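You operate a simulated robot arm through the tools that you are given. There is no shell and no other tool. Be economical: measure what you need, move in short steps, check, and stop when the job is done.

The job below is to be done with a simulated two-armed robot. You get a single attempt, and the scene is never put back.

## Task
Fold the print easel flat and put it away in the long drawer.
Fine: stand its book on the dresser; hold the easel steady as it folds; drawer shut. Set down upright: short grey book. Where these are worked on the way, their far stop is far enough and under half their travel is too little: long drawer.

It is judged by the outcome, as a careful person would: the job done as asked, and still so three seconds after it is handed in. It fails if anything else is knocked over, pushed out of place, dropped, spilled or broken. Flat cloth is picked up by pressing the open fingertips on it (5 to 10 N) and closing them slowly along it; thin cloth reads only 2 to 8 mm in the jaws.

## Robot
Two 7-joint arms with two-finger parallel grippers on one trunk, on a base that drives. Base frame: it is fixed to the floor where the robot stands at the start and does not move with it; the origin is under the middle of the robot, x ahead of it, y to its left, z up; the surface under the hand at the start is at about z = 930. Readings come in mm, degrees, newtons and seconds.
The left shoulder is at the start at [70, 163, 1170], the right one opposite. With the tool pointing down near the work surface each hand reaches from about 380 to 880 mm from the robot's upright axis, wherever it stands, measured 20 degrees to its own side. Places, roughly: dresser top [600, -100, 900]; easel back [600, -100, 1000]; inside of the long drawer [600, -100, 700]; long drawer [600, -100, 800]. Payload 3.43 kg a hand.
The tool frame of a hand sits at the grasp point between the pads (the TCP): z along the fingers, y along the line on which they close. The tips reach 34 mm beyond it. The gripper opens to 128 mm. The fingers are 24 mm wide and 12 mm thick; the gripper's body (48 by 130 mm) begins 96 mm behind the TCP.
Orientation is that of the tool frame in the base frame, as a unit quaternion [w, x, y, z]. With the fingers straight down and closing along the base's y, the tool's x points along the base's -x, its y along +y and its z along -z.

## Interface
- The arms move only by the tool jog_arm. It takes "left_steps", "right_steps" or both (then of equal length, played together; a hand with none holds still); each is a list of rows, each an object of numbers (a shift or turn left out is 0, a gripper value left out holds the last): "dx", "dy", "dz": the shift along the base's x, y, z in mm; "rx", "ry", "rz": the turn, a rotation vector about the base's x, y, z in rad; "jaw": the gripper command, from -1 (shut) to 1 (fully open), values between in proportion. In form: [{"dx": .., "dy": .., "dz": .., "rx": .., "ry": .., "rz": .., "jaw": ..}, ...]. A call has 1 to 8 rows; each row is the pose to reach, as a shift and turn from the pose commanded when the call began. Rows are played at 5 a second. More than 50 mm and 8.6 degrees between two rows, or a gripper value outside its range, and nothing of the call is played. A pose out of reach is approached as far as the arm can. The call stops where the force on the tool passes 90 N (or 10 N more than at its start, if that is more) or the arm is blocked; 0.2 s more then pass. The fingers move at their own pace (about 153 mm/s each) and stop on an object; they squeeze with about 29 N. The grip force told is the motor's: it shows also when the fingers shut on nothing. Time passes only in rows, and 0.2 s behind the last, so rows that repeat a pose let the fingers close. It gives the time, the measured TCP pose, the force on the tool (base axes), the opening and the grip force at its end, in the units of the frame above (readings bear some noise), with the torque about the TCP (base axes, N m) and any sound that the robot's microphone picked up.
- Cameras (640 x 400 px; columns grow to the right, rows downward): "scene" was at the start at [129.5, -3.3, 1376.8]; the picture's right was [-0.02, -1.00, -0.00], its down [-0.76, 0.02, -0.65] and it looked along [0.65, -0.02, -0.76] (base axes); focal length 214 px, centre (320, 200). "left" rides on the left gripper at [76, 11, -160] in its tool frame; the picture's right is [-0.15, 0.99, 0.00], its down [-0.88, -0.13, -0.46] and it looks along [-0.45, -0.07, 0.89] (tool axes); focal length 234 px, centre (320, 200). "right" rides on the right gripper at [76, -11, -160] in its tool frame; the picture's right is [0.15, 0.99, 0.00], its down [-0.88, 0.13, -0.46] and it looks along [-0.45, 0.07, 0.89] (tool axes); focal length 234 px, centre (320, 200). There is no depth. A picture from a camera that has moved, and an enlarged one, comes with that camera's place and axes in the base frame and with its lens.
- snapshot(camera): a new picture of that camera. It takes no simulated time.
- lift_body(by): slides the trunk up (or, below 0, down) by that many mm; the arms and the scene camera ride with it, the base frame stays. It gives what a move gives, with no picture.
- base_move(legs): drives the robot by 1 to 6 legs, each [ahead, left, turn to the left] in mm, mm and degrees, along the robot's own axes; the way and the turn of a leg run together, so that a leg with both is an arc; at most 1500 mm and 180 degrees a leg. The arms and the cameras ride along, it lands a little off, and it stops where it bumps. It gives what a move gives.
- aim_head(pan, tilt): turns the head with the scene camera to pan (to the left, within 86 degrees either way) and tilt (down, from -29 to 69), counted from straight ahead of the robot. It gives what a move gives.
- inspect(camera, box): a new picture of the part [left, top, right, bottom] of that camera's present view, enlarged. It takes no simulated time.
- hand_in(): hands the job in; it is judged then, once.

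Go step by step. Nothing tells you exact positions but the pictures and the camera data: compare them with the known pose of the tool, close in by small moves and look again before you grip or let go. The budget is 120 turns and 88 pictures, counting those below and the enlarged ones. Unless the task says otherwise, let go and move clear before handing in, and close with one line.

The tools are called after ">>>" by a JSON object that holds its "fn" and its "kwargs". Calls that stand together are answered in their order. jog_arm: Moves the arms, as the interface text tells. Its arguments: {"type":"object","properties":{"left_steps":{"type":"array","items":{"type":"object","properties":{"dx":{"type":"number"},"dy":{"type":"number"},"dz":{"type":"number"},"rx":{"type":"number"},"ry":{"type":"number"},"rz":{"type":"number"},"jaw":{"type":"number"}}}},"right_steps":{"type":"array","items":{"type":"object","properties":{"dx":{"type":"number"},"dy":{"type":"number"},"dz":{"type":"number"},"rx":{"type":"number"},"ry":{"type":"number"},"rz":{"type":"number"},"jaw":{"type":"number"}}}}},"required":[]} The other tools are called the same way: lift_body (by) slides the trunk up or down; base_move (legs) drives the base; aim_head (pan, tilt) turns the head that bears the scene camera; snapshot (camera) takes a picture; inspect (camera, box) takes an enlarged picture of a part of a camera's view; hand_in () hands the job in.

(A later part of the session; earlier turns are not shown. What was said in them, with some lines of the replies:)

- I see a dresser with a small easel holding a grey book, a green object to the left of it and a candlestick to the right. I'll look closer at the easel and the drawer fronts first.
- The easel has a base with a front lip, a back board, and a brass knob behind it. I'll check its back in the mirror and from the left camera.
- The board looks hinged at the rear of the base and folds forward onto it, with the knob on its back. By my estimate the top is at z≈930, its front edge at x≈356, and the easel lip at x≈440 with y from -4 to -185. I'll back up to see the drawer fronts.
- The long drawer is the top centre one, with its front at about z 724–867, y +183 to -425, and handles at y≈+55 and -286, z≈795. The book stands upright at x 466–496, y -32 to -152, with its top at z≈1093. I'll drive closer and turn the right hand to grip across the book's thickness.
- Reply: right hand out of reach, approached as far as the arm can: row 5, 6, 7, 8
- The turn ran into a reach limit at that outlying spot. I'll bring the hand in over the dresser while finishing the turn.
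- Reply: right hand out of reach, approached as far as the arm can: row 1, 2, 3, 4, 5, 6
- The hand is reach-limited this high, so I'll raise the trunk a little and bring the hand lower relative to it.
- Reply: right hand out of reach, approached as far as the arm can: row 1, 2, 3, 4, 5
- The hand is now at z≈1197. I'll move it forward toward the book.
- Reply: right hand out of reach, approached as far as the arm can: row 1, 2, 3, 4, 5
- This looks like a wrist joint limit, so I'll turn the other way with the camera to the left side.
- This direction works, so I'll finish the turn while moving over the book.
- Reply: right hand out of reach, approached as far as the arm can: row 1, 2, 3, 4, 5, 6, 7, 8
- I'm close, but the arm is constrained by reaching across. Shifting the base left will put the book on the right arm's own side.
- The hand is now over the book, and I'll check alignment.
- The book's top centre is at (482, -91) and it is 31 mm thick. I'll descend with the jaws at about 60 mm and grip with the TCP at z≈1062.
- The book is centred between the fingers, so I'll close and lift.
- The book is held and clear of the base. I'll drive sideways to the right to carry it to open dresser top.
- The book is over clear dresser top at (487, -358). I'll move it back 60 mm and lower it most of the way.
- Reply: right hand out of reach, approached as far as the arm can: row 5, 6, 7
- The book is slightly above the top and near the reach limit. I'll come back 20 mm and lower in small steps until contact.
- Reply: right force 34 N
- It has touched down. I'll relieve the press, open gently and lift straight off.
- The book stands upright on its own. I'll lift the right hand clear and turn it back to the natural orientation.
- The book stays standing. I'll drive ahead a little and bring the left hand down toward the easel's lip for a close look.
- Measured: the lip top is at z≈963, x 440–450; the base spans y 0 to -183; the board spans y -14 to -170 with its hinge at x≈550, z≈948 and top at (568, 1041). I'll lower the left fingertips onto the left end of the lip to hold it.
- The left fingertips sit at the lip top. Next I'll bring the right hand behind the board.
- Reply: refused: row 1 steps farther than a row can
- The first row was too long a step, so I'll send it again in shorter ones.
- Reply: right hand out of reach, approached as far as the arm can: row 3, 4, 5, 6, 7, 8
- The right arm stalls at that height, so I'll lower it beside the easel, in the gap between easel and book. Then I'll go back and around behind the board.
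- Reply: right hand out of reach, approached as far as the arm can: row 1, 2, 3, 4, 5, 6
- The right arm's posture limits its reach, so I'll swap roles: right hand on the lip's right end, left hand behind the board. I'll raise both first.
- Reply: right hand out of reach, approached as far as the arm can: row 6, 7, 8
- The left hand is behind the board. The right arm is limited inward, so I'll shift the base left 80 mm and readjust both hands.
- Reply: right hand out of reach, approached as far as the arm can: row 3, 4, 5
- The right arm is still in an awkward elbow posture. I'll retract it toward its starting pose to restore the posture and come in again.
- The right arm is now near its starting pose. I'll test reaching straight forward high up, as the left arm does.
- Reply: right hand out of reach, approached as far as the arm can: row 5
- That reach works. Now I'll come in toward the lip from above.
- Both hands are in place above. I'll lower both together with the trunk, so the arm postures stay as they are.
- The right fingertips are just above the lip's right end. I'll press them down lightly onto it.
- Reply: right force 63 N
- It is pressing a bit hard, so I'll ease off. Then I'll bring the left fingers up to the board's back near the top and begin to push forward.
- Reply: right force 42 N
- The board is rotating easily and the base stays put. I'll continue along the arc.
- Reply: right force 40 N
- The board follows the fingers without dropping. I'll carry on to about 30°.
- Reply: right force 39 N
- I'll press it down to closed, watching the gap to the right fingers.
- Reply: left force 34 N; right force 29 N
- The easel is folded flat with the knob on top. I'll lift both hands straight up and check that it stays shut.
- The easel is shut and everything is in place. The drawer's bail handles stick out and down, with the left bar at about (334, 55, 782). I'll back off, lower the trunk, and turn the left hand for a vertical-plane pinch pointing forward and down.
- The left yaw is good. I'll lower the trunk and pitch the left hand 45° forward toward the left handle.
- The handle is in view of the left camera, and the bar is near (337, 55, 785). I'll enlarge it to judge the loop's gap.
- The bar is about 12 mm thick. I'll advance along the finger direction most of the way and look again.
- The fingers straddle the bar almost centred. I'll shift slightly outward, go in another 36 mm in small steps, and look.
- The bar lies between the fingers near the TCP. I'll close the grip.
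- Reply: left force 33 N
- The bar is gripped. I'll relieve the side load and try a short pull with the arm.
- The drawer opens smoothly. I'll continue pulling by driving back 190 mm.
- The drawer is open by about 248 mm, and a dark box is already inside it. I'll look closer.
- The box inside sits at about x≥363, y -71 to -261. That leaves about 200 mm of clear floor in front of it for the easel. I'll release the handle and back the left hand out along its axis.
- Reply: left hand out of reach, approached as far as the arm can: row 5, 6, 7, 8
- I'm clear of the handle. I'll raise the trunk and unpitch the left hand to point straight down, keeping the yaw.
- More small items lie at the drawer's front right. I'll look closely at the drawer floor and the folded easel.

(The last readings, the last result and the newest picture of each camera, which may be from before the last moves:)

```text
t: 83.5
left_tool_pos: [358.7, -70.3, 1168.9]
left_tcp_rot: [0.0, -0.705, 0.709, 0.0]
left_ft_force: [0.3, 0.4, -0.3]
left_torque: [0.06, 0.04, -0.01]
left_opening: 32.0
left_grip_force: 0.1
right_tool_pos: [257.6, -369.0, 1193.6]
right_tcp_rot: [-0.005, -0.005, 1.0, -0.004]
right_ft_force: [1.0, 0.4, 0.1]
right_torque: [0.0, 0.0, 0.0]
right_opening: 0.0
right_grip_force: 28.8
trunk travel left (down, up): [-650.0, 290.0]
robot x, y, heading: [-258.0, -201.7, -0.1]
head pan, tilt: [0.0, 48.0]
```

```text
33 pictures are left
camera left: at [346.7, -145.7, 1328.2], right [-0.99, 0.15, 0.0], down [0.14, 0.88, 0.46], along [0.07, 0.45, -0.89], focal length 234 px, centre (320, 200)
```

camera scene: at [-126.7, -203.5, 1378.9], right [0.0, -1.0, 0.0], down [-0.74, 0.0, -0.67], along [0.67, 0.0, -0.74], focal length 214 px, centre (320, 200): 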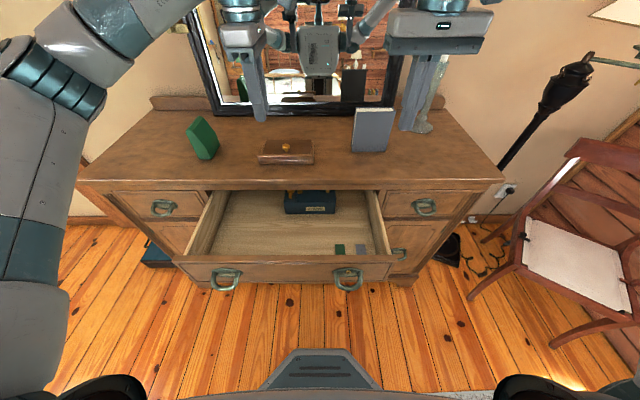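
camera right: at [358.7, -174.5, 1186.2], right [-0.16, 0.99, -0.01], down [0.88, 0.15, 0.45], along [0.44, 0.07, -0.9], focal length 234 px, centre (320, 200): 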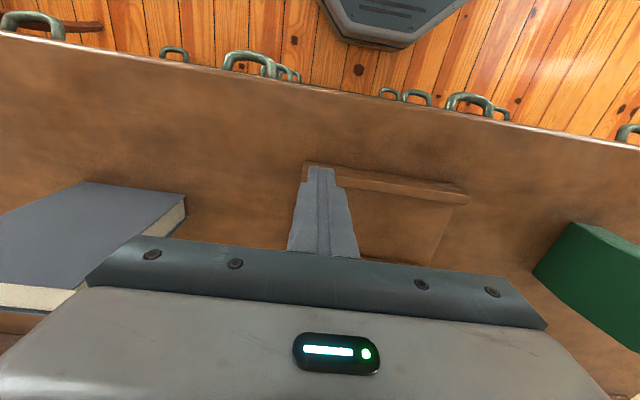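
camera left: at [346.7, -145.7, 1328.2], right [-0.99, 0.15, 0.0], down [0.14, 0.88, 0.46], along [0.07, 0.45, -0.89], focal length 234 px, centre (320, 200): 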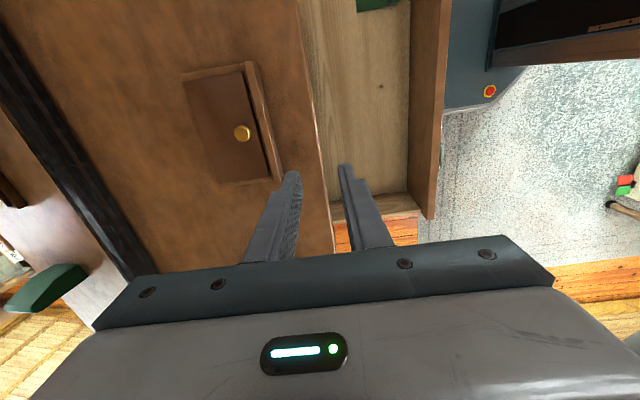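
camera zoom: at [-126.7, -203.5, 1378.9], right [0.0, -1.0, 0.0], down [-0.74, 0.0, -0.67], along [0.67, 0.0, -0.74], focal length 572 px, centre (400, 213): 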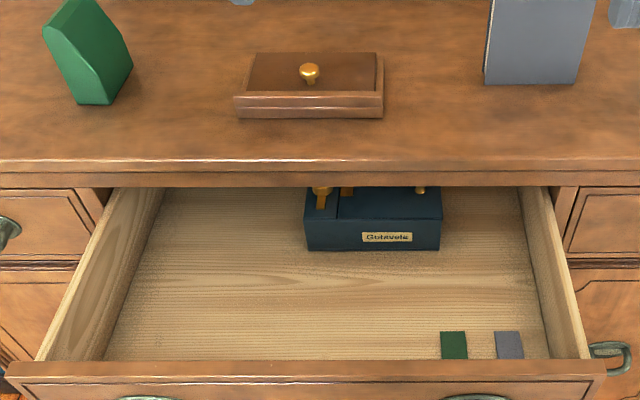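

The floor is at z≈730, the small flat items are at y<-250, and the box is at x≥386. The easel will go in at about (250, -60). I'll bring the left hand over the easel, fully open.

>>> {"fn": "jog_arm", "kwargs": {"left_steps": [{"dx": 35, "dy": -6, "jaw": 0.5}, {"dx": 70, "dy": -12, "jaw": 1}, {"dx": 105, "dy": -18, "jaw": 1}, {"dx": 132, "dy": -22, "jaw": 1}, {"dx": 132, "dy": -22, "dz": -40}, {"dx": 132, "dy": -22, "dz": -80}, {"dx": 132, "dy": -22, "dz": -100}]}}

>>> {"fn": "snapshot", "kwargs": {"camera": "left"}}

>>> {"fn": "inspect", "kwargs": {"camera": "scene", "box": [210, 90, 370, 200]}}

```text
t: 85.1
left_tool_pos: [491.9, -90.2, 1066.2]
left_tcp_rot: [-0.001, -0.705, 0.709, 0.001]
left_ft_force: [0.2, -0.1, -0.5]
left_torque: [0.03, -0.01, 0.01]
left_opening: 127.8
left_grip_force: 0.1
right_tool_pos: [257.7, -370.3, 1193.3]
right_tcp_rot: [-0.005, -0.006, 1.0, -0.003]
right_ft_force: [0.2, -0.9, -0.4]
right_torque: [-0.01, 0.0, 0.03]
right_opening: 0.2
right_grip_force: 29.1
trunk travel left (down, up): [-650.0, 290.0]
robot x, y, heading: [-256.4, -199.1, -0.4]
head pan, tilt: [0.0, 48.0]
```

```text
32 pictures are left
camera left: at [480.0, -166.0, 1226.6], right [-0.99, 0.15, 0.0], down [0.14, 0.88, 0.46], along [0.07, 0.45, -0.89], focal length 234 px, centre (320, 200)
```

left: 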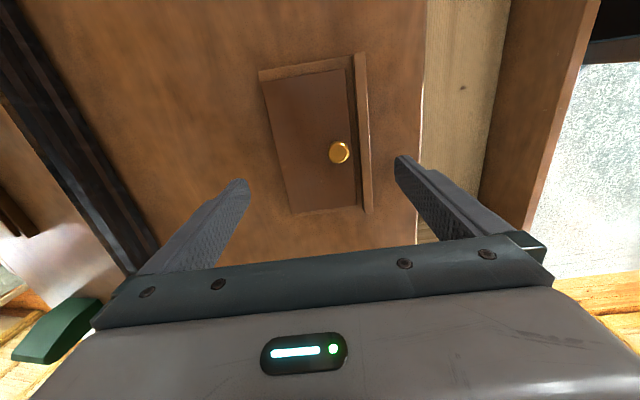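

```text
3.64 times, centred on (290, 145) of scene
camera zoom: at [-126.1, -203.6, 1378.8], right [0.0, -1.0, 0.0], down [-0.74, 0.0, -0.67], along [0.67, 0.0, -0.74], focal length 780 px, centre (429, 400)
```

zoom: 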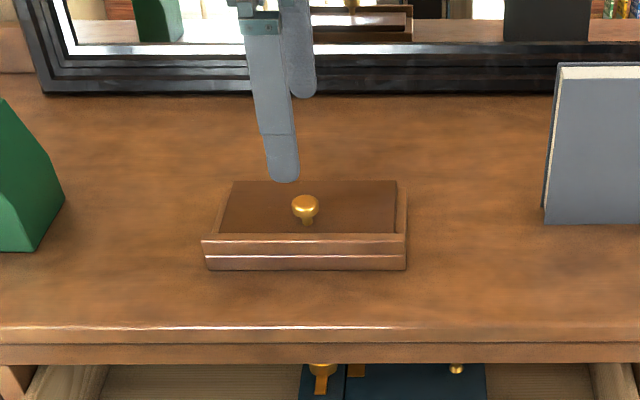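

The easel spans x 437–543, so its centre is 490 and the 128 mm opening fits around it. I'll descend with the fingers outside front and back.

>>> {"fn": "jog_arm", "kwargs": {"left_steps": [{"dx": -2, "dy": -2, "dz": -30}, {"dx": -2, "dy": -2, "dz": -60}, {"dx": -2, "dy": -2, "dz": -75}, {"dx": -2, "dy": -2, "dz": -86}, {"dx": -2, "dy": -2, "dz": -94}]}}

>>> {"fn": "snapshot", "kwargs": {"camera": "left"}}

>>> {"fn": "inspect", "kwargs": {"camera": "scene", "box": [210, 90, 370, 200]}}

```text
t: 86.3
left_tool_pos: [488.9, -92.0, 972.1]
left_tcp_rot: [0.0, -0.705, 0.709, 0.001]
left_ft_force: [0.2, 0.5, 0.6]
left_torque: [0.01, -0.02, 0.03]
left_opening: 127.9
left_grip_force: 0.1
right_tool_pos: [258.2, -368.2, 1192.4]
right_tcp_rot: [-0.005, -0.005, 1.0, -0.003]
right_ft_force: [0.1, -0.7, -0.4]
right_torque: [0.01, 0.05, -0.03]
right_opening: 0.1
right_grip_force: 28.6
trunk travel left (down, up): [-650.0, 290.0]
robot x, y, heading: [-258.0, -198.8, -0.1]
head pan, tilt: [0.0, 48.0]
```

```text
30 pictures are left
camera left: at [476.6, -168.1, 1132.7], right [-0.99, 0.15, 0.0], down [0.14, 0.88, 0.46], along [0.07, 0.45, -0.89], focal length 234 px, centre (320, 200)
```

left: 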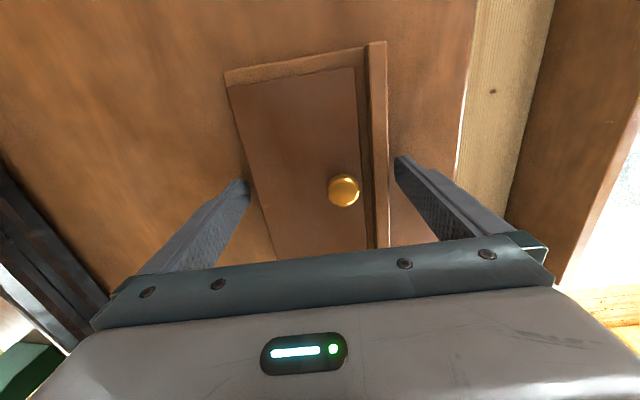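

```text
3.64 times, centred on (290, 145) of scene
camera zoom: at [-126.2, -203.1, 1378.8], right [0.0, -1.0, 0.0], down [-0.74, 0.0, -0.67], along [0.67, 0.0, -0.74], focal length 780 px, centre (429, 400)
```

zoom: 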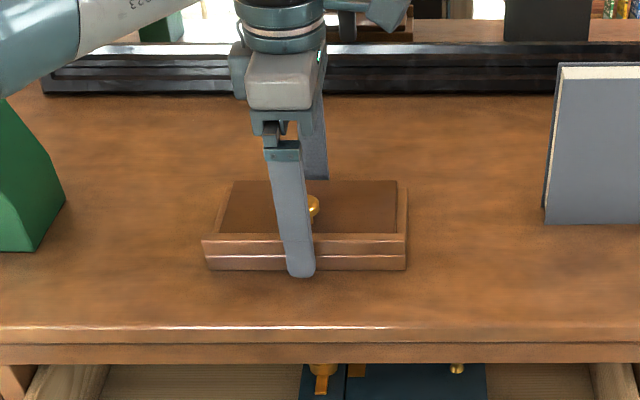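

The fingers straddle the easel. I'll close and check the grip.

>>> {"fn": "jog_arm", "kwargs": {"left_steps": [{"dz": -3}, {"dz": -3, "jaw": 0.8}, {"dz": -3, "jaw": 0.65}, {"dz": -3, "jaw": 0.5}, {"dz": -3, "jaw": 0.4}, {"dz": -3, "jaw": 0.4}]}}

```text
t: 87.7
left_tool_pos: [487.9, -92.2, 968.9]
left_tcp_rot: [-0.001, -0.705, 0.71, 0.0]
left_ft_force: [0.4, 0.0, 0.4]
left_torque: [-0.01, 0.02, 0.07]
left_opening: 109.5
left_grip_force: 28.2
right_tool_pos: [258.9, -368.4, 1190.3]
right_tcp_rot: [-0.006, -0.005, 1.0, -0.003]
right_ft_force: [0.1, -0.4, 0.6]
right_torque: [-0.03, 0.0, -0.03]
right_opening: 0.0
right_grip_force: 28.6
trunk travel left (down, up): [-650.0, 290.0]
robot x, y, heading: [-253.0, -201.6, -0.2]
head pan, tilt: [0.0, 48.0]
```

Gripped at 109.5 mm. I'll lift a little and check.

>>> {"fn": "jog_arm", "kwargs": {"left_steps": [{"dz": 6, "jaw": 0.2}, {"dz": 15, "jaw": 0.2}, {"dz": 30, "jaw": 0.2}, {"dz": 50, "jaw": 0.2}, {"dz": 50, "jaw": 0.2}]}}

>>> {"fn": "snapshot", "kwargs": {"camera": "scene"}}

>>> {"fn": "snapshot", "kwargs": {"camera": "left"}}

```text
t: 88.9
left_tool_pos: [489.2, -96.7, 1019.5]
left_tcp_rot: [-0.001, -0.705, 0.709, 0.001]
left_ft_force: [-0.6, -0.3, -0.2]
left_torque: [0.02, 0.01, -0.01]
left_opening: 77.0
left_grip_force: 0.0
right_tool_pos: [257.8, -368.1, 1191.3]
right_tcp_rot: [-0.005, -0.005, 1.0, -0.003]
right_ft_force: [-0.7, 0.4, -1.3]
right_torque: [0.0, -0.03, 0.02]
right_opening: 0.2
right_grip_force: 28.7
trunk travel left (down, up): [-650.0, 290.0]
robot x, y, heading: [-255.0, -198.8, -0.4]
head pan, tilt: [0.0, 48.0]
```

```text
28 pictures are left
camera scene: at [-125.9, -203.0, 1378.7], right [0.0, -1.0, 0.0], down [-0.74, 0.0, -0.67], along [0.67, 0.0, -0.74], focal length 214 px, centre (320, 200)
```

scene: 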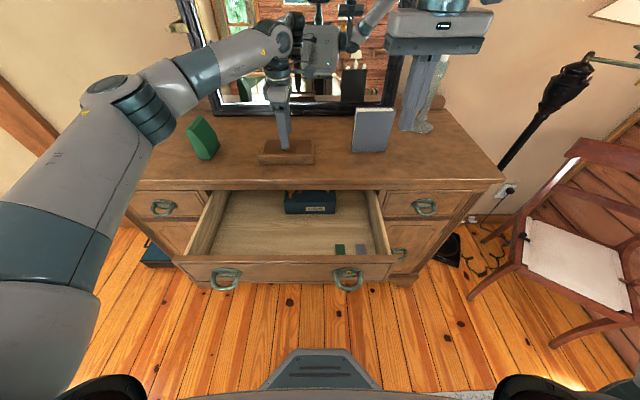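

```text
27 pictures are left
camera left: at [477.0, -171.3, 1180.3], right [-0.99, 0.15, 0.0], down [0.14, 0.88, 0.46], along [0.07, 0.45, -0.89], focal length 234 px, centre (320, 200)
```

left: 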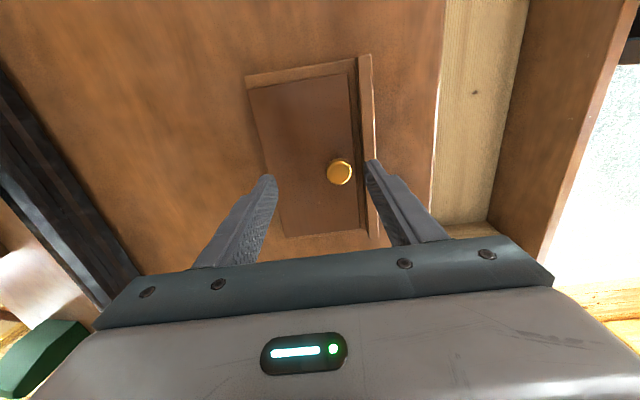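

It slipped: the easel is still on the dresser top and the jaws closed above it. I'll check its state before trying a deeper grip.

>>> {"fn": "inspect", "kwargs": {"camera": "scene", "box": [230, 120, 350, 180]}}

>>> {"fn": "inspect", "kwargs": {"camera": "left", "box": [220, 30, 420, 260]}}

```text
5.33 times, centred on (290, 150) of scene
camera zoom: at [-125.9, -203.0, 1378.7], right [0.0, -1.0, 0.0], down [-0.74, 0.0, -0.67], along [0.67, 0.0, -0.74], focal length 1144 px, centre (480, 467)
```

zoom: 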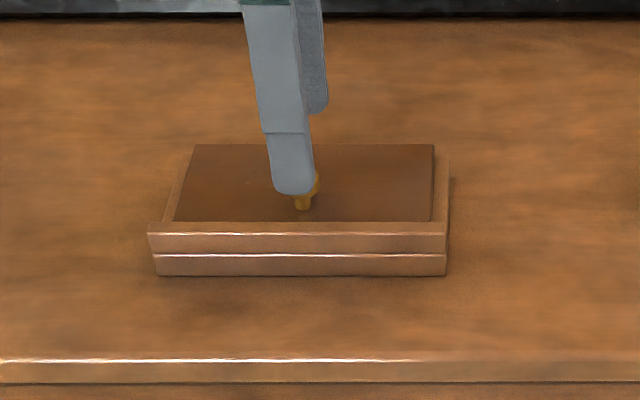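

```text
1.74 times, centred on (320, 145) of left
camera zoom: at [477.0, -171.3, 1180.3], right [-0.99, 0.15, 0.0], down [0.14, 0.88, 0.46], along [0.07, 0.45, -0.89], focal length 407 px, centre (320, 296)
```

zoom: 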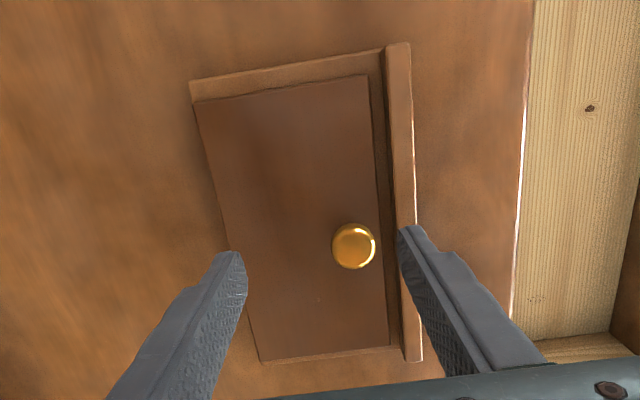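

The easel is unchanged and still shut. I'll reopen, go down until the tips nearly touch the top, close, and test with a small lift.

>>> {"fn": "jog_arm", "kwargs": {"left_steps": [{"jaw": 1, "dy": 4}, {"jaw": 1, "dy": 4, "dx": 1}, {"dz": -20, "dy": 4, "dx": 1}, {"dz": -40, "dy": 4, "dx": 1}, {"dz": -50, "dy": 4, "dx": 1}, {"dz": -53, "dy": 4, "dx": 1}, {"dz": -55, "dy": 4, "dx": 1}, {"dz": -57, "dy": 4, "dx": 1}]}}

>>> {"fn": "jog_arm", "kwargs": {"left_steps": [{"jaw": 0.5}, {"jaw": 0}, {"jaw": -0.5}, {"jaw": -1}, {"jaw": -1}, {"jaw": -1}]}}

```text
t: 90.7
left_tool_pos: [490.4, -90.4, 963.5]
left_tcp_rot: [0.001, -0.706, 0.709, 0.0]
left_ft_force: [0.7, -0.5, 2.5]
left_torque: [-0.05, -0.15, 0.03]
left_opening: 127.8
left_grip_force: 0.1
right_tool_pos: [257.4, -368.7, 1193.1]
right_tcp_rot: [-0.006, -0.005, 1.0, -0.003]
right_ft_force: [-0.6, -0.4, 0.5]
right_torque: [0.01, 0.02, 0.01]
right_opening: 0.0
right_grip_force: 29.1
trunk travel left (down, up): [-650.0, 290.0]
robot x, y, heading: [-256.1, -201.8, -0.2]
head pan, tilt: [0.0, 48.0]
```

```text
t: 92.1
left_tool_pos: [489.7, -92.2, 964.0]
left_tcp_rot: [0.0, -0.705, 0.709, 0.0]
left_ft_force: [3.0, 0.3, 5.5]
left_torque: [-0.11, -0.57, 0.0]
left_opening: 109.5
left_grip_force: 28.5
right_tool_pos: [257.6, -367.7, 1191.1]
right_tcp_rot: [-0.006, -0.006, 1.0, -0.004]
right_ft_force: [0.6, -1.2, 1.1]
right_torque: [-0.03, -0.02, -0.02]
right_opening: 0.0
right_grip_force: 28.8
trunk travel left (down, up): [-650.0, 290.0]
robot x, y, heading: [-258.8, -203.0, -0.3]
head pan, tilt: [0.0, 48.0]
```

The tips are at the top surface and gripping at 109.5 mm. Now a slow test lift.

>>> {"fn": "jog_arm", "kwargs": {"left_steps": [{"dz": 2}, {"dz": 4}, {"dz": 7}, {"dz": 10}, {"dz": 14}]}}

>>> {"fn": "inspect", "kwargs": {"camera": "scene", "box": [230, 120, 350, 180]}}

```text
t: 93.3
left_tool_pos: [490.5, -90.7, 977.3]
left_tcp_rot: [-0.001, -0.705, 0.709, 0.001]
left_ft_force: [0.3, 0.0, -3.4]
left_torque: [-0.01, 0.02, -0.01]
left_opening: 110.1
left_grip_force: 29.0
right_tool_pos: [258.2, -369.9, 1191.9]
right_tcp_rot: [-0.005, -0.005, 1.0, -0.003]
right_ft_force: [0.1, 1.7, -0.2]
right_torque: [0.02, -0.02, 0.01]
right_opening: 0.0
right_grip_force: 28.8
trunk travel left (down, up): [-650.0, 290.0]
robot x, y, heading: [-258.2, -200.9, -0.3]
head pan, tilt: [0.0, 48.0]
```

```text
5.33 times, centred on (290, 150) of scene
camera zoom: at [-126.0, -203.2, 1378.7], right [0.0, -1.0, 0.0], down [-0.74, 0.0, -0.67], along [0.67, 0.0, -0.74], focal length 1144 px, centre (480, 467)
```

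zoom: 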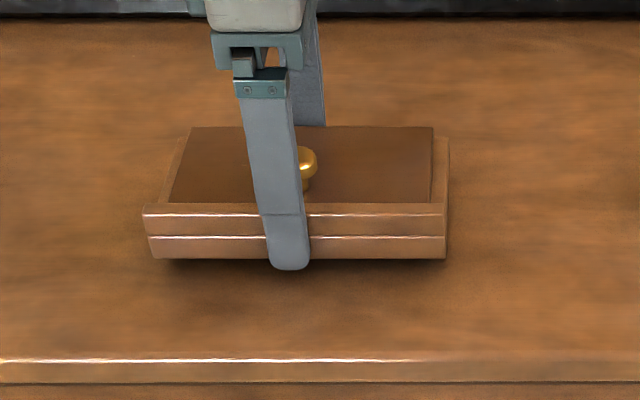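

It lifted, held level. I'll raise a bit more and carry it slowly forward over the open drawer.

>>> {"fn": "jog_arm", "kwargs": {"left_steps": [{"dz": 12}, {"dz": 25}, {"dz": 38}, {"dz": 38, "dx": -20, "dy": 3}, {"dz": 38, "dx": -45, "dy": 7}, {"dz": 38, "dx": -72, "dy": 11}, {"dz": 38, "dx": -100, "dy": 15}, {"dz": 38, "dx": -125, "dy": 18}]}}

>>> {"fn": "jog_arm", "kwargs": {"left_steps": [{"dx": -25, "dy": 3}, {"dx": -50, "dy": 6}, {"dx": -75, "dy": 9}, {"dx": -98, "dy": 12}, {"dx": -112, "dy": 12}, {"dx": -115, "dy": 12}]}}

>>> {"fn": "snapshot", "kwargs": {"camera": "scene"}}

>>> {"fn": "snapshot", "kwargs": {"camera": "left"}}

```text
t: 95.1
left_tool_pos: [363.9, -72.9, 1015.2]
left_tcp_rot: [0.0, -0.705, 0.709, 0.0]
left_ft_force: [-0.2, 0.3, -2.1]
left_torque: [0.03, -0.04, 0.0]
left_opening: 109.5
left_grip_force: 28.2
right_tool_pos: [256.4, -368.5, 1192.3]
right_tcp_rot: [-0.006, -0.005, 1.0, -0.003]
right_ft_force: [0.0, -0.4, 0.4]
right_torque: [-0.02, -0.04, 0.0]
right_opening: 0.0
right_grip_force: 29.0
trunk travel left (down, up): [-650.0, 290.0]
robot x, y, heading: [-253.8, -203.8, -0.2]
head pan, tilt: [0.0, 48.0]
```

```text
t: 96.5
left_tool_pos: [248.5, -61.4, 1015.9]
left_tcp_rot: [0.0, -0.706, 0.709, 0.001]
left_ft_force: [-0.3, 0.2, -3.1]
left_torque: [-0.01, -0.01, 0.02]
left_opening: 109.8
left_grip_force: 29.2
right_tool_pos: [259.5, -368.3, 1191.4]
right_tcp_rot: [-0.005, -0.004, 1.0, -0.003]
right_ft_force: [-0.2, 0.6, -0.5]
right_torque: [-0.02, 0.0, 0.0]
right_opening: 0.0
right_grip_force: 29.2
trunk travel left (down, up): [-650.0, 290.0]
robot x, y, heading: [-255.7, -200.0, -0.3]
head pan, tilt: [0.0, 48.0]
```

```text
23 pictures are left
camera scene: at [-125.9, -203.0, 1378.7], right [0.0, -1.0, 0.0], down [-0.74, 0.0, -0.67], along [0.67, 0.0, -0.74], focal length 214 px, centre (320, 200)
```

scene: 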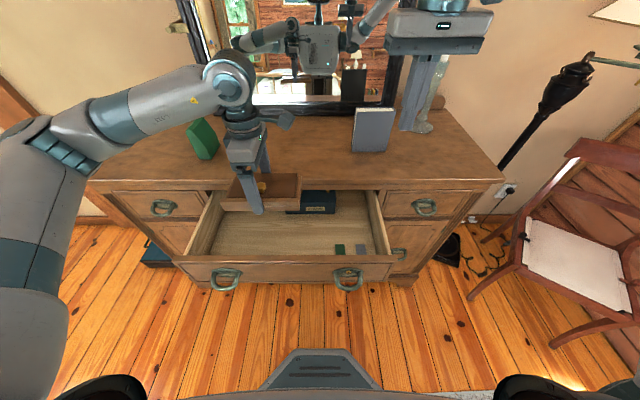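

```text
22 pictures are left
camera left: at [237.7, -135.8, 1176.0], right [-0.99, 0.15, 0.0], down [0.14, 0.88, 0.46], along [0.07, 0.45, -0.89], focal length 234 px, centre (320, 200)
```

left: 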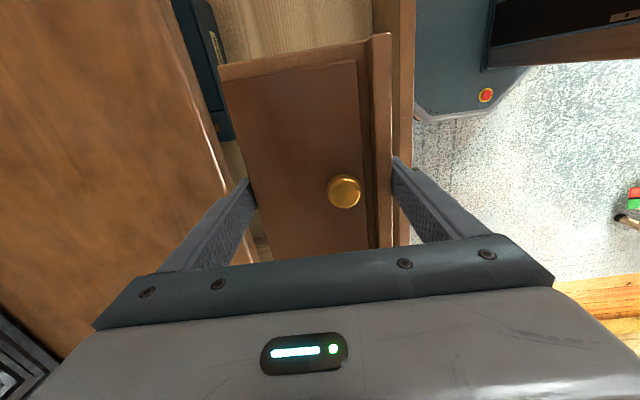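

It's over the drawer with clearance all round: the front panel's inner face is at x≈150, the easel spans 194–303 and the overhang is at 356. I'll lower with the trunk first.

>>> {"fn": "lift_body", "kwargs": {"by": -170}}

>>> {"fn": "snapshot", "kwargs": {"camera": "left"}}

>>> {"fn": "snapshot", "kwargs": {"camera": "scene"}}

```text
t: 98.4
left_tool_pos: [249.9, -60.1, 846.4]
left_tcp_rot: [0.0, -0.706, 0.709, -0.001]
left_ft_force: [-0.4, -0.1, -3.1]
left_torque: [0.05, 0.01, 0.0]
left_opening: 109.6
left_grip_force: 29.1
right_tool_pos: [257.7, -369.5, 1021.6]
right_tcp_rot: [-0.006, -0.006, 1.0, -0.004]
right_ft_force: [-0.1, 0.1, 0.6]
right_torque: [0.03, 0.0, 0.01]
right_opening: 0.0
right_grip_force: 29.1
trunk travel left (down, up): [-480.0, 460.0]
robot x, y, heading: [-258.7, -199.7, -0.5]
head pan, tilt: [0.0, 48.0]
```

```text
21 pictures are left
camera left: at [237.7, -135.9, 1006.3], right [-0.99, 0.15, 0.0], down [0.14, 0.88, 0.46], along [0.07, 0.45, -0.89], focal length 234 px, centre (320, 200)
```

left: 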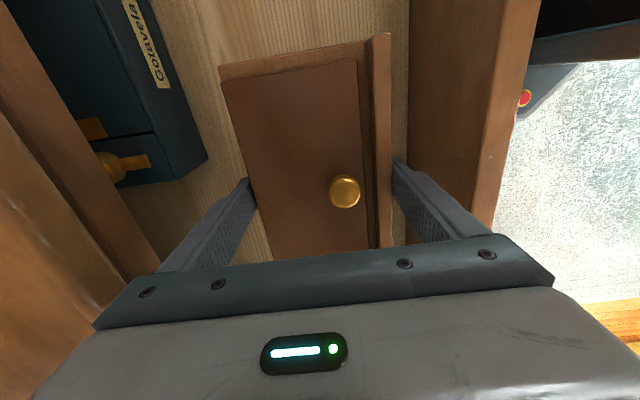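

```text
20 pictures are left
camera scene: at [-126.3, -203.1, 1208.8], right [0.0, -1.0, 0.0], down [-0.74, 0.0, -0.67], along [0.67, 0.0, -0.74], focal length 214 px, centre (320, 200)
```

scene: 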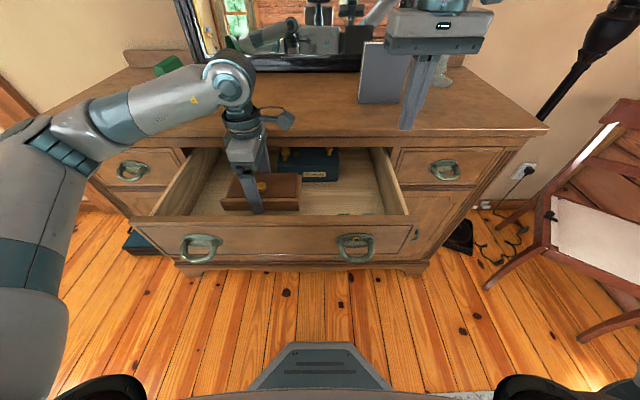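

The easel is entering the drawer with room on all sides. I'll lower further by jogging, in small steps near the floor.

>>> {"fn": "jog_arm", "kwargs": {"left_steps": [{"dz": -20}, {"dz": -40}, {"dz": -58}, {"dz": -68}, {"dz": -74}, {"dz": -78}, {"dz": -81}]}}

```text
t: 100.0
left_tool_pos: [250.3, -58.9, 765.6]
left_tcp_rot: [0.0, -0.705, 0.709, 0.0]
left_ft_force: [0.2, -0.1, -1.8]
left_torque: [0.04, 0.0, 0.0]
left_opening: 109.7
left_grip_force: 28.8
right_tool_pos: [257.2, -368.7, 1021.6]
right_tcp_rot: [-0.006, -0.006, 1.0, -0.004]
right_ft_force: [0.3, -0.4, -0.6]
right_torque: [-0.04, -0.01, -0.01]
right_opening: 0.2
right_grip_force: 28.8
trunk travel left (down, up): [-480.0, 460.0]
robot x, y, heading: [-256.9, -200.8, -0.5]
head pan, tilt: [0.0, 48.0]
```

>>> {"fn": "jog_arm", "kwargs": {"left_steps": [{"dz": -2}, {"dz": -4}, {"dz": -6}, {"dz": -8}]}}

>>> {"fn": "inspect", "kwargs": {"camera": "scene", "box": [180, 130, 420, 270]}}

```text
t: 101.0
left_tool_pos: [249.4, -60.4, 759.3]
left_tcp_rot: [0.0, -0.705, 0.709, -0.001]
left_ft_force: [3.0, 3.8, 17.8]
left_torque: [0.41, 1.09, -0.34]
left_opening: 109.6
left_grip_force: 28.4
right_tool_pos: [255.6, -369.3, 1021.6]
right_tcp_rot: [-0.005, -0.005, 1.0, -0.003]
right_ft_force: [-0.2, 0.2, -0.6]
right_torque: [-0.04, 0.02, 0.0]
right_opening: 0.0
right_grip_force: 29.5
trunk travel left (down, up): [-480.0, 460.0]
robot x, y, heading: [-256.2, -201.8, -0.5]
head pan, tilt: [0.0, 48.0]
```

```text
2.67 times, centred on (300, 200) of scene
camera zoom: at [-127.1, -203.3, 1209.3], right [0.0, -1.0, 0.0], down [-0.74, 0.0, -0.67], along [0.67, 0.0, -0.74], focal length 572 px, centre (373, 200)
```

zoom: 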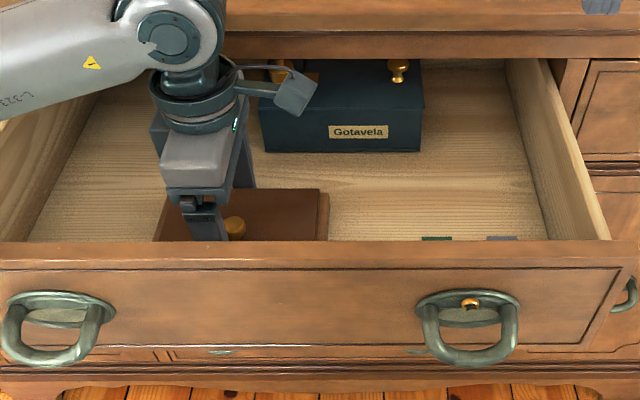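

It's on the drawer floor. I'll relieve, open, and lift straight out.

>>> {"fn": "jog_arm", "kwargs": {"left_steps": [{"dz": 2}, {"dz": 2, "jaw": 0.8}, {"dz": 2, "jaw": 1}, {"dz": 2, "jaw": 1}, {"dz": 30, "jaw": 1}, {"dz": 75, "jaw": 1}, {"dz": 120}, {"dz": 165}]}}

>>> {"fn": "jog_arm", "kwargs": {"left_steps": [{"dz": 40}, {"dz": 80}, {"dz": 110, "dx": -20}, {"dz": 110, "dx": -40}]}}

>>> {"fn": "snapshot", "kwargs": {"camera": "scene"}}

>>> {"fn": "snapshot", "kwargs": {"camera": "left"}}

```text
t: 102.8
left_tool_pos: [247.6, -62.2, 920.4]
left_tcp_rot: [0.002, -0.705, 0.709, 0.001]
left_ft_force: [-0.8, -0.1, -0.2]
left_torque: [-0.02, -0.01, -0.04]
left_opening: 127.8
left_grip_force: 0.0
right_tool_pos: [256.8, -369.7, 1022.1]
right_tcp_rot: [-0.006, -0.005, 1.0, -0.004]
right_ft_force: [-0.1, 0.2, 0.0]
right_torque: [0.0, -0.03, -0.03]
right_opening: 0.0
right_grip_force: 29.0
trunk travel left (down, up): [-480.0, 460.0]
robot x, y, heading: [-258.4, -194.6, -0.3]
head pan, tilt: [0.0, 48.0]
```

```text
t: 103.8
left_tool_pos: [209.9, -61.1, 1031.7]
left_tcp_rot: [-0.001, -0.705, 0.709, 0.001]
left_ft_force: [0.2, 0.1, -0.8]
left_torque: [0.0, 0.01, 0.03]
left_opening: 128.0
left_grip_force: 0.0
right_tool_pos: [257.8, -368.1, 1021.9]
right_tcp_rot: [-0.006, -0.005, 1.0, -0.004]
right_ft_force: [0.1, -0.1, 0.5]
right_torque: [-0.03, -0.01, 0.01]
right_opening: 0.0
right_grip_force: 28.6
trunk travel left (down, up): [-480.0, 460.0]
robot x, y, heading: [-257.5, -200.8, -0.2]
head pan, tilt: [0.0, 48.0]
```

```text
18 pictures are left
camera scene: at [-126.1, -202.9, 1208.7], right [0.0, -1.0, 0.0], down [-0.74, 0.0, -0.67], along [0.67, 0.0, -0.74], focal length 214 px, centre (320, 200)
```

scene: 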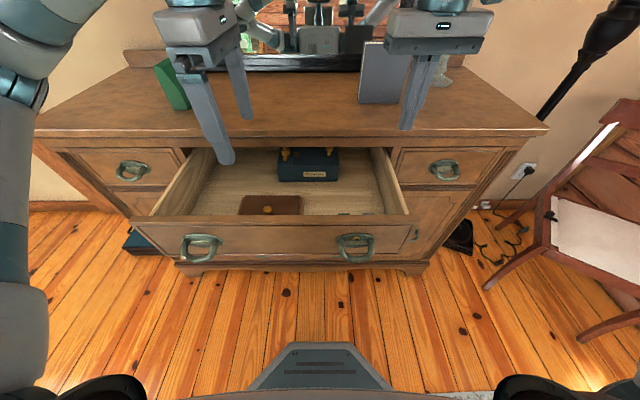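

```text
17 pictures are left
camera left: at [197.9, -136.0, 1192.4], right [-0.99, 0.15, 0.0], down [0.14, 0.88, 0.46], along [0.07, 0.45, -0.89], focal length 234 px, centre (320, 200)
```

left: 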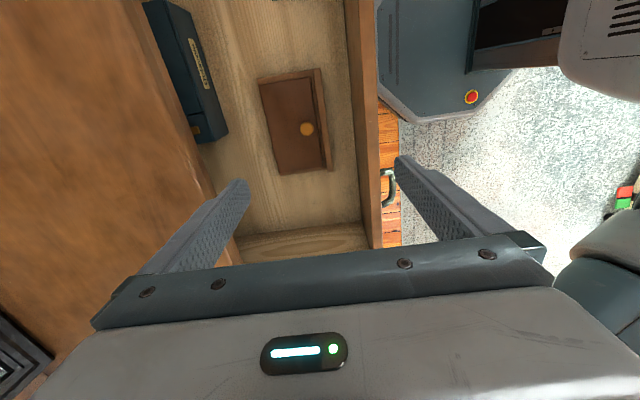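

The easel lies flat in the drawer and nothing was disturbed. I'll back off, close the left fingers and pitch the hand forward to push the drawer front shut between its handles.

>>> {"fn": "base_move", "kwargs": {"legs": [[-235, 0, 0]]}}

>>> {"fn": "jog_arm", "kwargs": {"left_steps": [{"dx": 0, "dy": -8, "ry": -0.1, "jaw": -0.5}, {"dx": 0, "dy": -16, "dz": -20, "ry": -0.2, "jaw": -1}, {"dx": 5, "dy": -24, "dz": -50, "ry": -0.32}, {"dx": 10, "dy": -32, "dz": -85, "ry": -0.44}, {"dx": 15, "dy": -40, "dz": -125, "ry": -0.56}, {"dx": 25, "dy": -46, "dz": -165, "ry": -0.68}, {"dx": 35, "dy": -50, "dz": -205, "ry": -0.785}]}}

>>> {"fn": "snapshot", "kwargs": {"camera": "scene"}}

```text
t: 105.5
left_tool_pos: [-26.8, -60.4, 1032.0]
left_tcp_rot: [0.0, -0.705, 0.709, 0.0]
left_ft_force: [0.9, 0.0, -0.1]
left_torque: [0.0, -0.01, 0.05]
left_opening: 128.0
left_grip_force: 0.2
right_tool_pos: [21.3, -368.1, 1022.2]
right_tcp_rot: [-0.005, -0.006, 1.0, -0.003]
right_ft_force: [-0.7, -0.1, -0.2]
right_torque: [-0.03, -0.03, 0.01]
right_opening: 0.0
right_grip_force: 29.2
trunk travel left (down, up): [-480.0, 460.0]
robot x, y, heading: [-495.3, -201.2, -0.2]
head pan, tilt: [0.0, 48.0]
```

```text
t: 107.1
left_tool_pos: [16.4, -115.3, 826.1]
left_tcp_rot: [0.271, -0.652, 0.655, -0.269]
left_ft_force: [0.8, 0.4, -0.1]
left_torque: [-0.01, 0.01, 0.02]
left_opening: 0.0
left_grip_force: 28.4
left hand out of reach, approached as far as the arm can: row 7
right_tool_pos: [22.8, -368.0, 1021.2]
right_tcp_rot: [-0.007, -0.006, 1.0, -0.004]
right_ft_force: [-0.7, 0.0, -0.9]
right_torque: [0.02, 0.01, 0.01]
right_opening: 0.0
right_grip_force: 28.8
trunk travel left (down, up): [-480.0, 460.0]
robot x, y, heading: [-493.5, -202.0, -0.3]
head pan, tilt: [0.0, 48.0]
```

```text
16 pictures are left
camera scene: at [-361.5, -201.9, 1208.8], right [0.0, -1.0, 0.0], down [-0.74, 0.0, -0.67], along [0.67, 0.0, -0.74], focal length 214 px, centre (320, 200)
```

scene: 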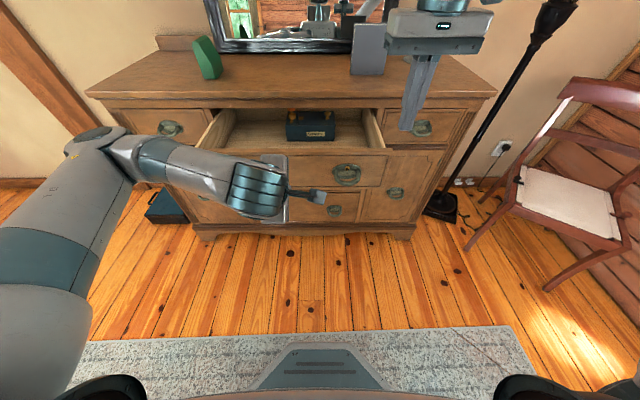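

The fingertips are in front of the drawer face at (40, -115, 802). I'll drive ahead slowly in two legs to push it most of the way.

>>> {"fn": "base_move", "kwargs": {"legs": [[120, 0, 0], [150, 0, 0]]}}

>>> {"fn": "snapshot", "kwargs": {"camera": "scene"}}

```text
t: 109.4
left_tool_pos: [286.5, -113.8, 826.1]
left_tcp_rot: [0.271, -0.653, 0.655, -0.268]
left_ft_force: [0.3, 0.8, -0.5]
left_torque: [-0.02, -0.01, 0.03]
left_opening: 0.0
left_grip_force: 29.3
right_tool_pos: [291.8, -368.2, 1021.5]
right_tcp_rot: [-0.006, -0.006, 1.0, -0.003]
right_ft_force: [0.9, -0.4, 0.0]
right_torque: [-0.03, 0.06, 0.0]
right_opening: 0.0
right_grip_force: 29.1
trunk travel left (down, up): [-480.0, 460.0]
robot x, y, heading: [-224.4, -201.7, -0.1]
head pan, tilt: [0.0, 48.0]
```

```text
15 pictures are left
camera scene: at [-91.1, -202.7, 1208.7], right [0.0, -1.0, 0.0], down [-0.74, 0.0, -0.67], along [0.67, 0.0, -0.74], focal length 214 px, centre (320, 200)
```

scene: 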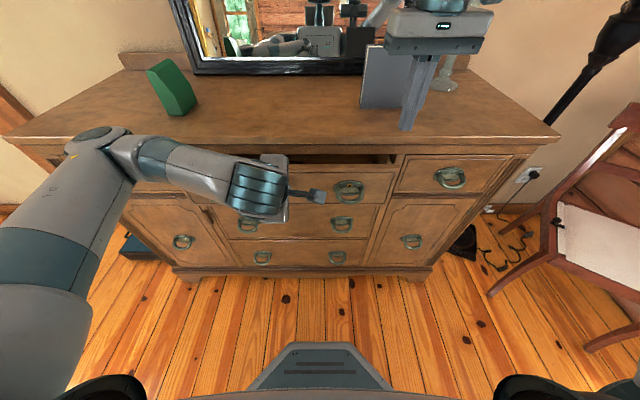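

It's nearly closed. I'll finish with gentle arm pushes.

>>> {"fn": "jog_arm", "kwargs": {"left_steps": [{"dx": 10}, {"dx": 20}, {"dx": 30}, {"dx": 40}, {"dx": 48}, {"dx": 56}, {"dx": 62}]}}

>>> {"fn": "snapshot", "kwargs": {"camera": "scene"}}

```text
t: 111.0
left_tool_pos: [347.7, -113.2, 827.2]
left_tcp_rot: [0.271, -0.653, 0.654, -0.269]
left_ft_force: [-1.5, 0.2, 1.1]
left_torque: [-0.04, -0.04, -0.01]
left_opening: 0.1
left_grip_force: 28.4
right_tool_pos: [291.3, -367.1, 1021.4]
right_tcp_rot: [-0.004, -0.006, 1.0, -0.003]
right_ft_force: [0.7, 0.1, 0.6]
right_torque: [0.04, -0.02, -0.02]
right_opening: 0.2
right_grip_force: 29.1
trunk travel left (down, up): [-480.0, 460.0]
robot x, y, heading: [-221.9, -204.0, 0.0]
head pan, tilt: [0.0, 48.0]
```

```text
14 pictures are left
camera scene: at [-92.4, -202.6, 1208.8], right [0.0, -1.0, 0.0], down [-0.74, 0.0, -0.67], along [0.67, 0.0, -0.74], focal length 214 px, centre (320, 200)
```

scene: 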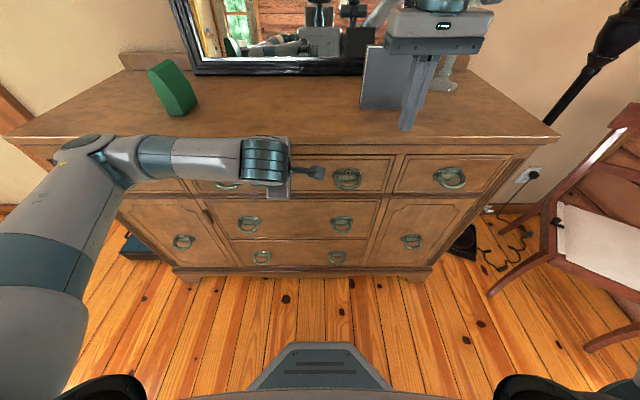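

It looks nearly flush. I'll push a little more until the force rises.

>>> {"fn": "jog_arm", "kwargs": {"left_steps": [{"dx": 3}, {"dx": 6}, {"dx": 9}, {"dx": 12}]}}

>>> {"fn": "inspect", "kwargs": {"camera": "scene", "box": [120, 120, 460, 230]}}

```text
t: 112.0
left_tool_pos: [349.2, -114.6, 829.1]
left_tcp_rot: [0.27, -0.652, 0.657, -0.267]
left_ft_force: [-71.1, 7.1, -0.4]
left_torque: [0.09, 1.21, 0.44]
left_opening: 0.2
left_grip_force: 28.8
right_tool_pos: [284.4, -366.8, 1024.9]
right_tcp_rot: [-0.001, -0.008, 1.0, -0.004]
right_ft_force: [0.1, -0.7, 0.0]
right_torque: [0.01, -0.03, -0.03]
right_opening: 0.1
right_grip_force: 29.7
trunk travel left (down, up): [-480.0, 460.0]
robot x, y, heading: [-226.5, -202.2, -0.1]
head pan, tilt: [0.0, 48.0]
```

```text
1.88 times, centred on (290, 175) of scene
camera zoom: at [-101.0, -201.9, 1209.6], right [0.0, -1.0, 0.0], down [-0.74, 0.0, -0.67], along [0.67, 0.0, -0.74], focal length 404 px, centre (376, 247)
```

zoom: 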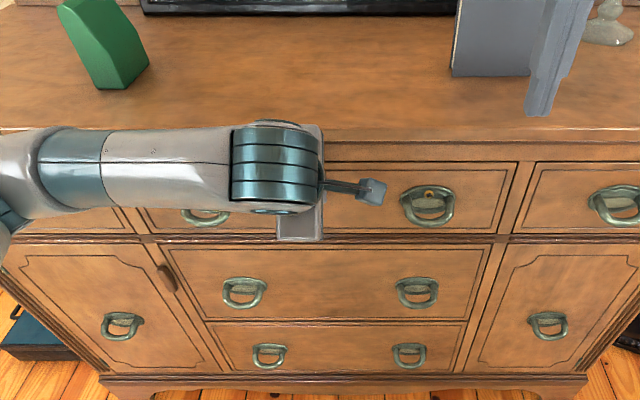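

It has come up firmly against its stop at 71 N and sits flush. I'll retract the hand, back away, and take a final look.

>>> {"fn": "jog_arm", "kwargs": {"left_steps": [{"dx": -20}, {"dx": -50}, {"dx": -85, "dz": 10}, {"dx": -85, "dz": 20}]}}

>>> {"fn": "base_move", "kwargs": {"legs": [[-300, 0, 0]]}}

>>> {"fn": "aim_head", "kwargs": {"pan": 5, "tilt": 40}}

>>> {"fn": "snapshot", "kwargs": {"camera": "scene"}}

>>> {"fn": "inspect", "kwargs": {"camera": "scene", "box": [180, 60, 540, 290]}}

```text
t: 113.0
left_tool_pos: [283.0, -119.3, 847.0]
left_tcp_rot: [-0.27, 0.654, -0.653, 0.269]
left_ft_force: [0.1, 0.6, -0.4]
left_torque: [-0.01, 0.0, -0.05]
left_opening: 0.0
left_grip_force: 29.1
left hand out of reach, approached as far as the arm can: row 3, 4
right_tool_pos: [291.2, -367.2, 1022.1]
right_tcp_rot: [-0.005, -0.006, 1.0, -0.004]
right_ft_force: [-0.1, -0.3, -0.3]
right_torque: [0.0, 0.0, -0.02]
right_opening: 0.1
right_grip_force: 29.2
trunk travel left (down, up): [-480.0, 460.0]
robot x, y, heading: [-220.7, -200.1, -0.0]
head pan, tilt: [0.0, 48.0]
```

```text
t: 115.0
left_tool_pos: [-20.2, -118.6, 848.6]
left_tcp_rot: [-0.272, 0.654, -0.654, 0.267]
left_ft_force: [0.2, -0.1, -1.3]
left_torque: [0.02, -0.01, -0.01]
left_opening: 0.0
left_grip_force: 29.0
right_tool_pos: [-8.2, -366.9, 1022.2]
right_tcp_rot: [-0.006, -0.008, 1.0, -0.005]
right_ft_force: [0.0, -0.3, 0.3]
right_torque: [-0.02, -0.03, 0.0]
right_opening: 0.2
right_grip_force: 29.1
trunk travel left (down, up): [-480.0, 460.0]
robot x, y, heading: [-525.7, -199.5, 0.1]
head pan, tilt: [0.0, 48.0]
```

```text
t: 115.7
left_tool_pos: [-19.5, -117.7, 847.0]
left_tcp_rot: [-0.272, 0.654, -0.654, 0.267]
left_ft_force: [0.9, -0.5, -0.7]
left_torque: [0.0, 0.01, 0.0]
left_opening: 0.0
left_grip_force: 28.3
right_tool_pos: [-8.5, -366.6, 1021.2]
right_tcp_rot: [-0.005, -0.008, 1.0, -0.003]
right_ft_force: [0.8, 0.5, 0.7]
right_torque: [0.04, 0.0, -0.01]
right_opening: 0.1
right_grip_force: 29.1
trunk travel left (down, up): [-480.0, 460.0]
robot x, y, heading: [-521.5, -203.1, -0.0]
head pan, tilt: [5.0, 40.0]
```

```text
12 pictures are left
camera scene: at [-387.5, -194.8, 1220.2], right [0.09, -1.0, 0.0], down [-0.64, -0.06, -0.77], along [0.76, 0.07, -0.64], focal length 214 px, centre (320, 200)
```

scene: 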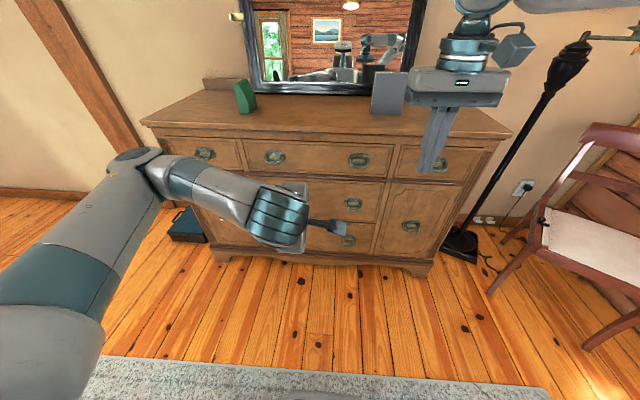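

```text
1.74 times, centred on (360, 175) of scene
camera zoom: at [-387.5, -194.8, 1220.2], right [0.09, -1.0, 0.0], down [-0.64, -0.06, -0.77], along [0.76, 0.07, -0.64], focal length 373 px, centre (250, 244)
```

zoom: 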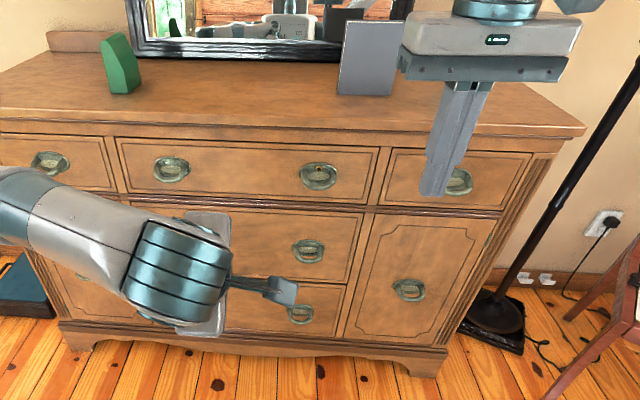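

The drawer is flush, the book stands upright on the dresser, the green piece is where it was, and both hands are clear. The candlestick is hidden behind the right hand here but was standing in the earlier views, so I'm handing in.

>>> {"fn": "hand_in", "kwargs": {}}

```text
The job is handed in.
```

The easel is folded flat in the long drawer, the drawer is shut, and the short grey book stands upright on the dresser; the first try at lifting the easel slipped, but it stayed put and shut.
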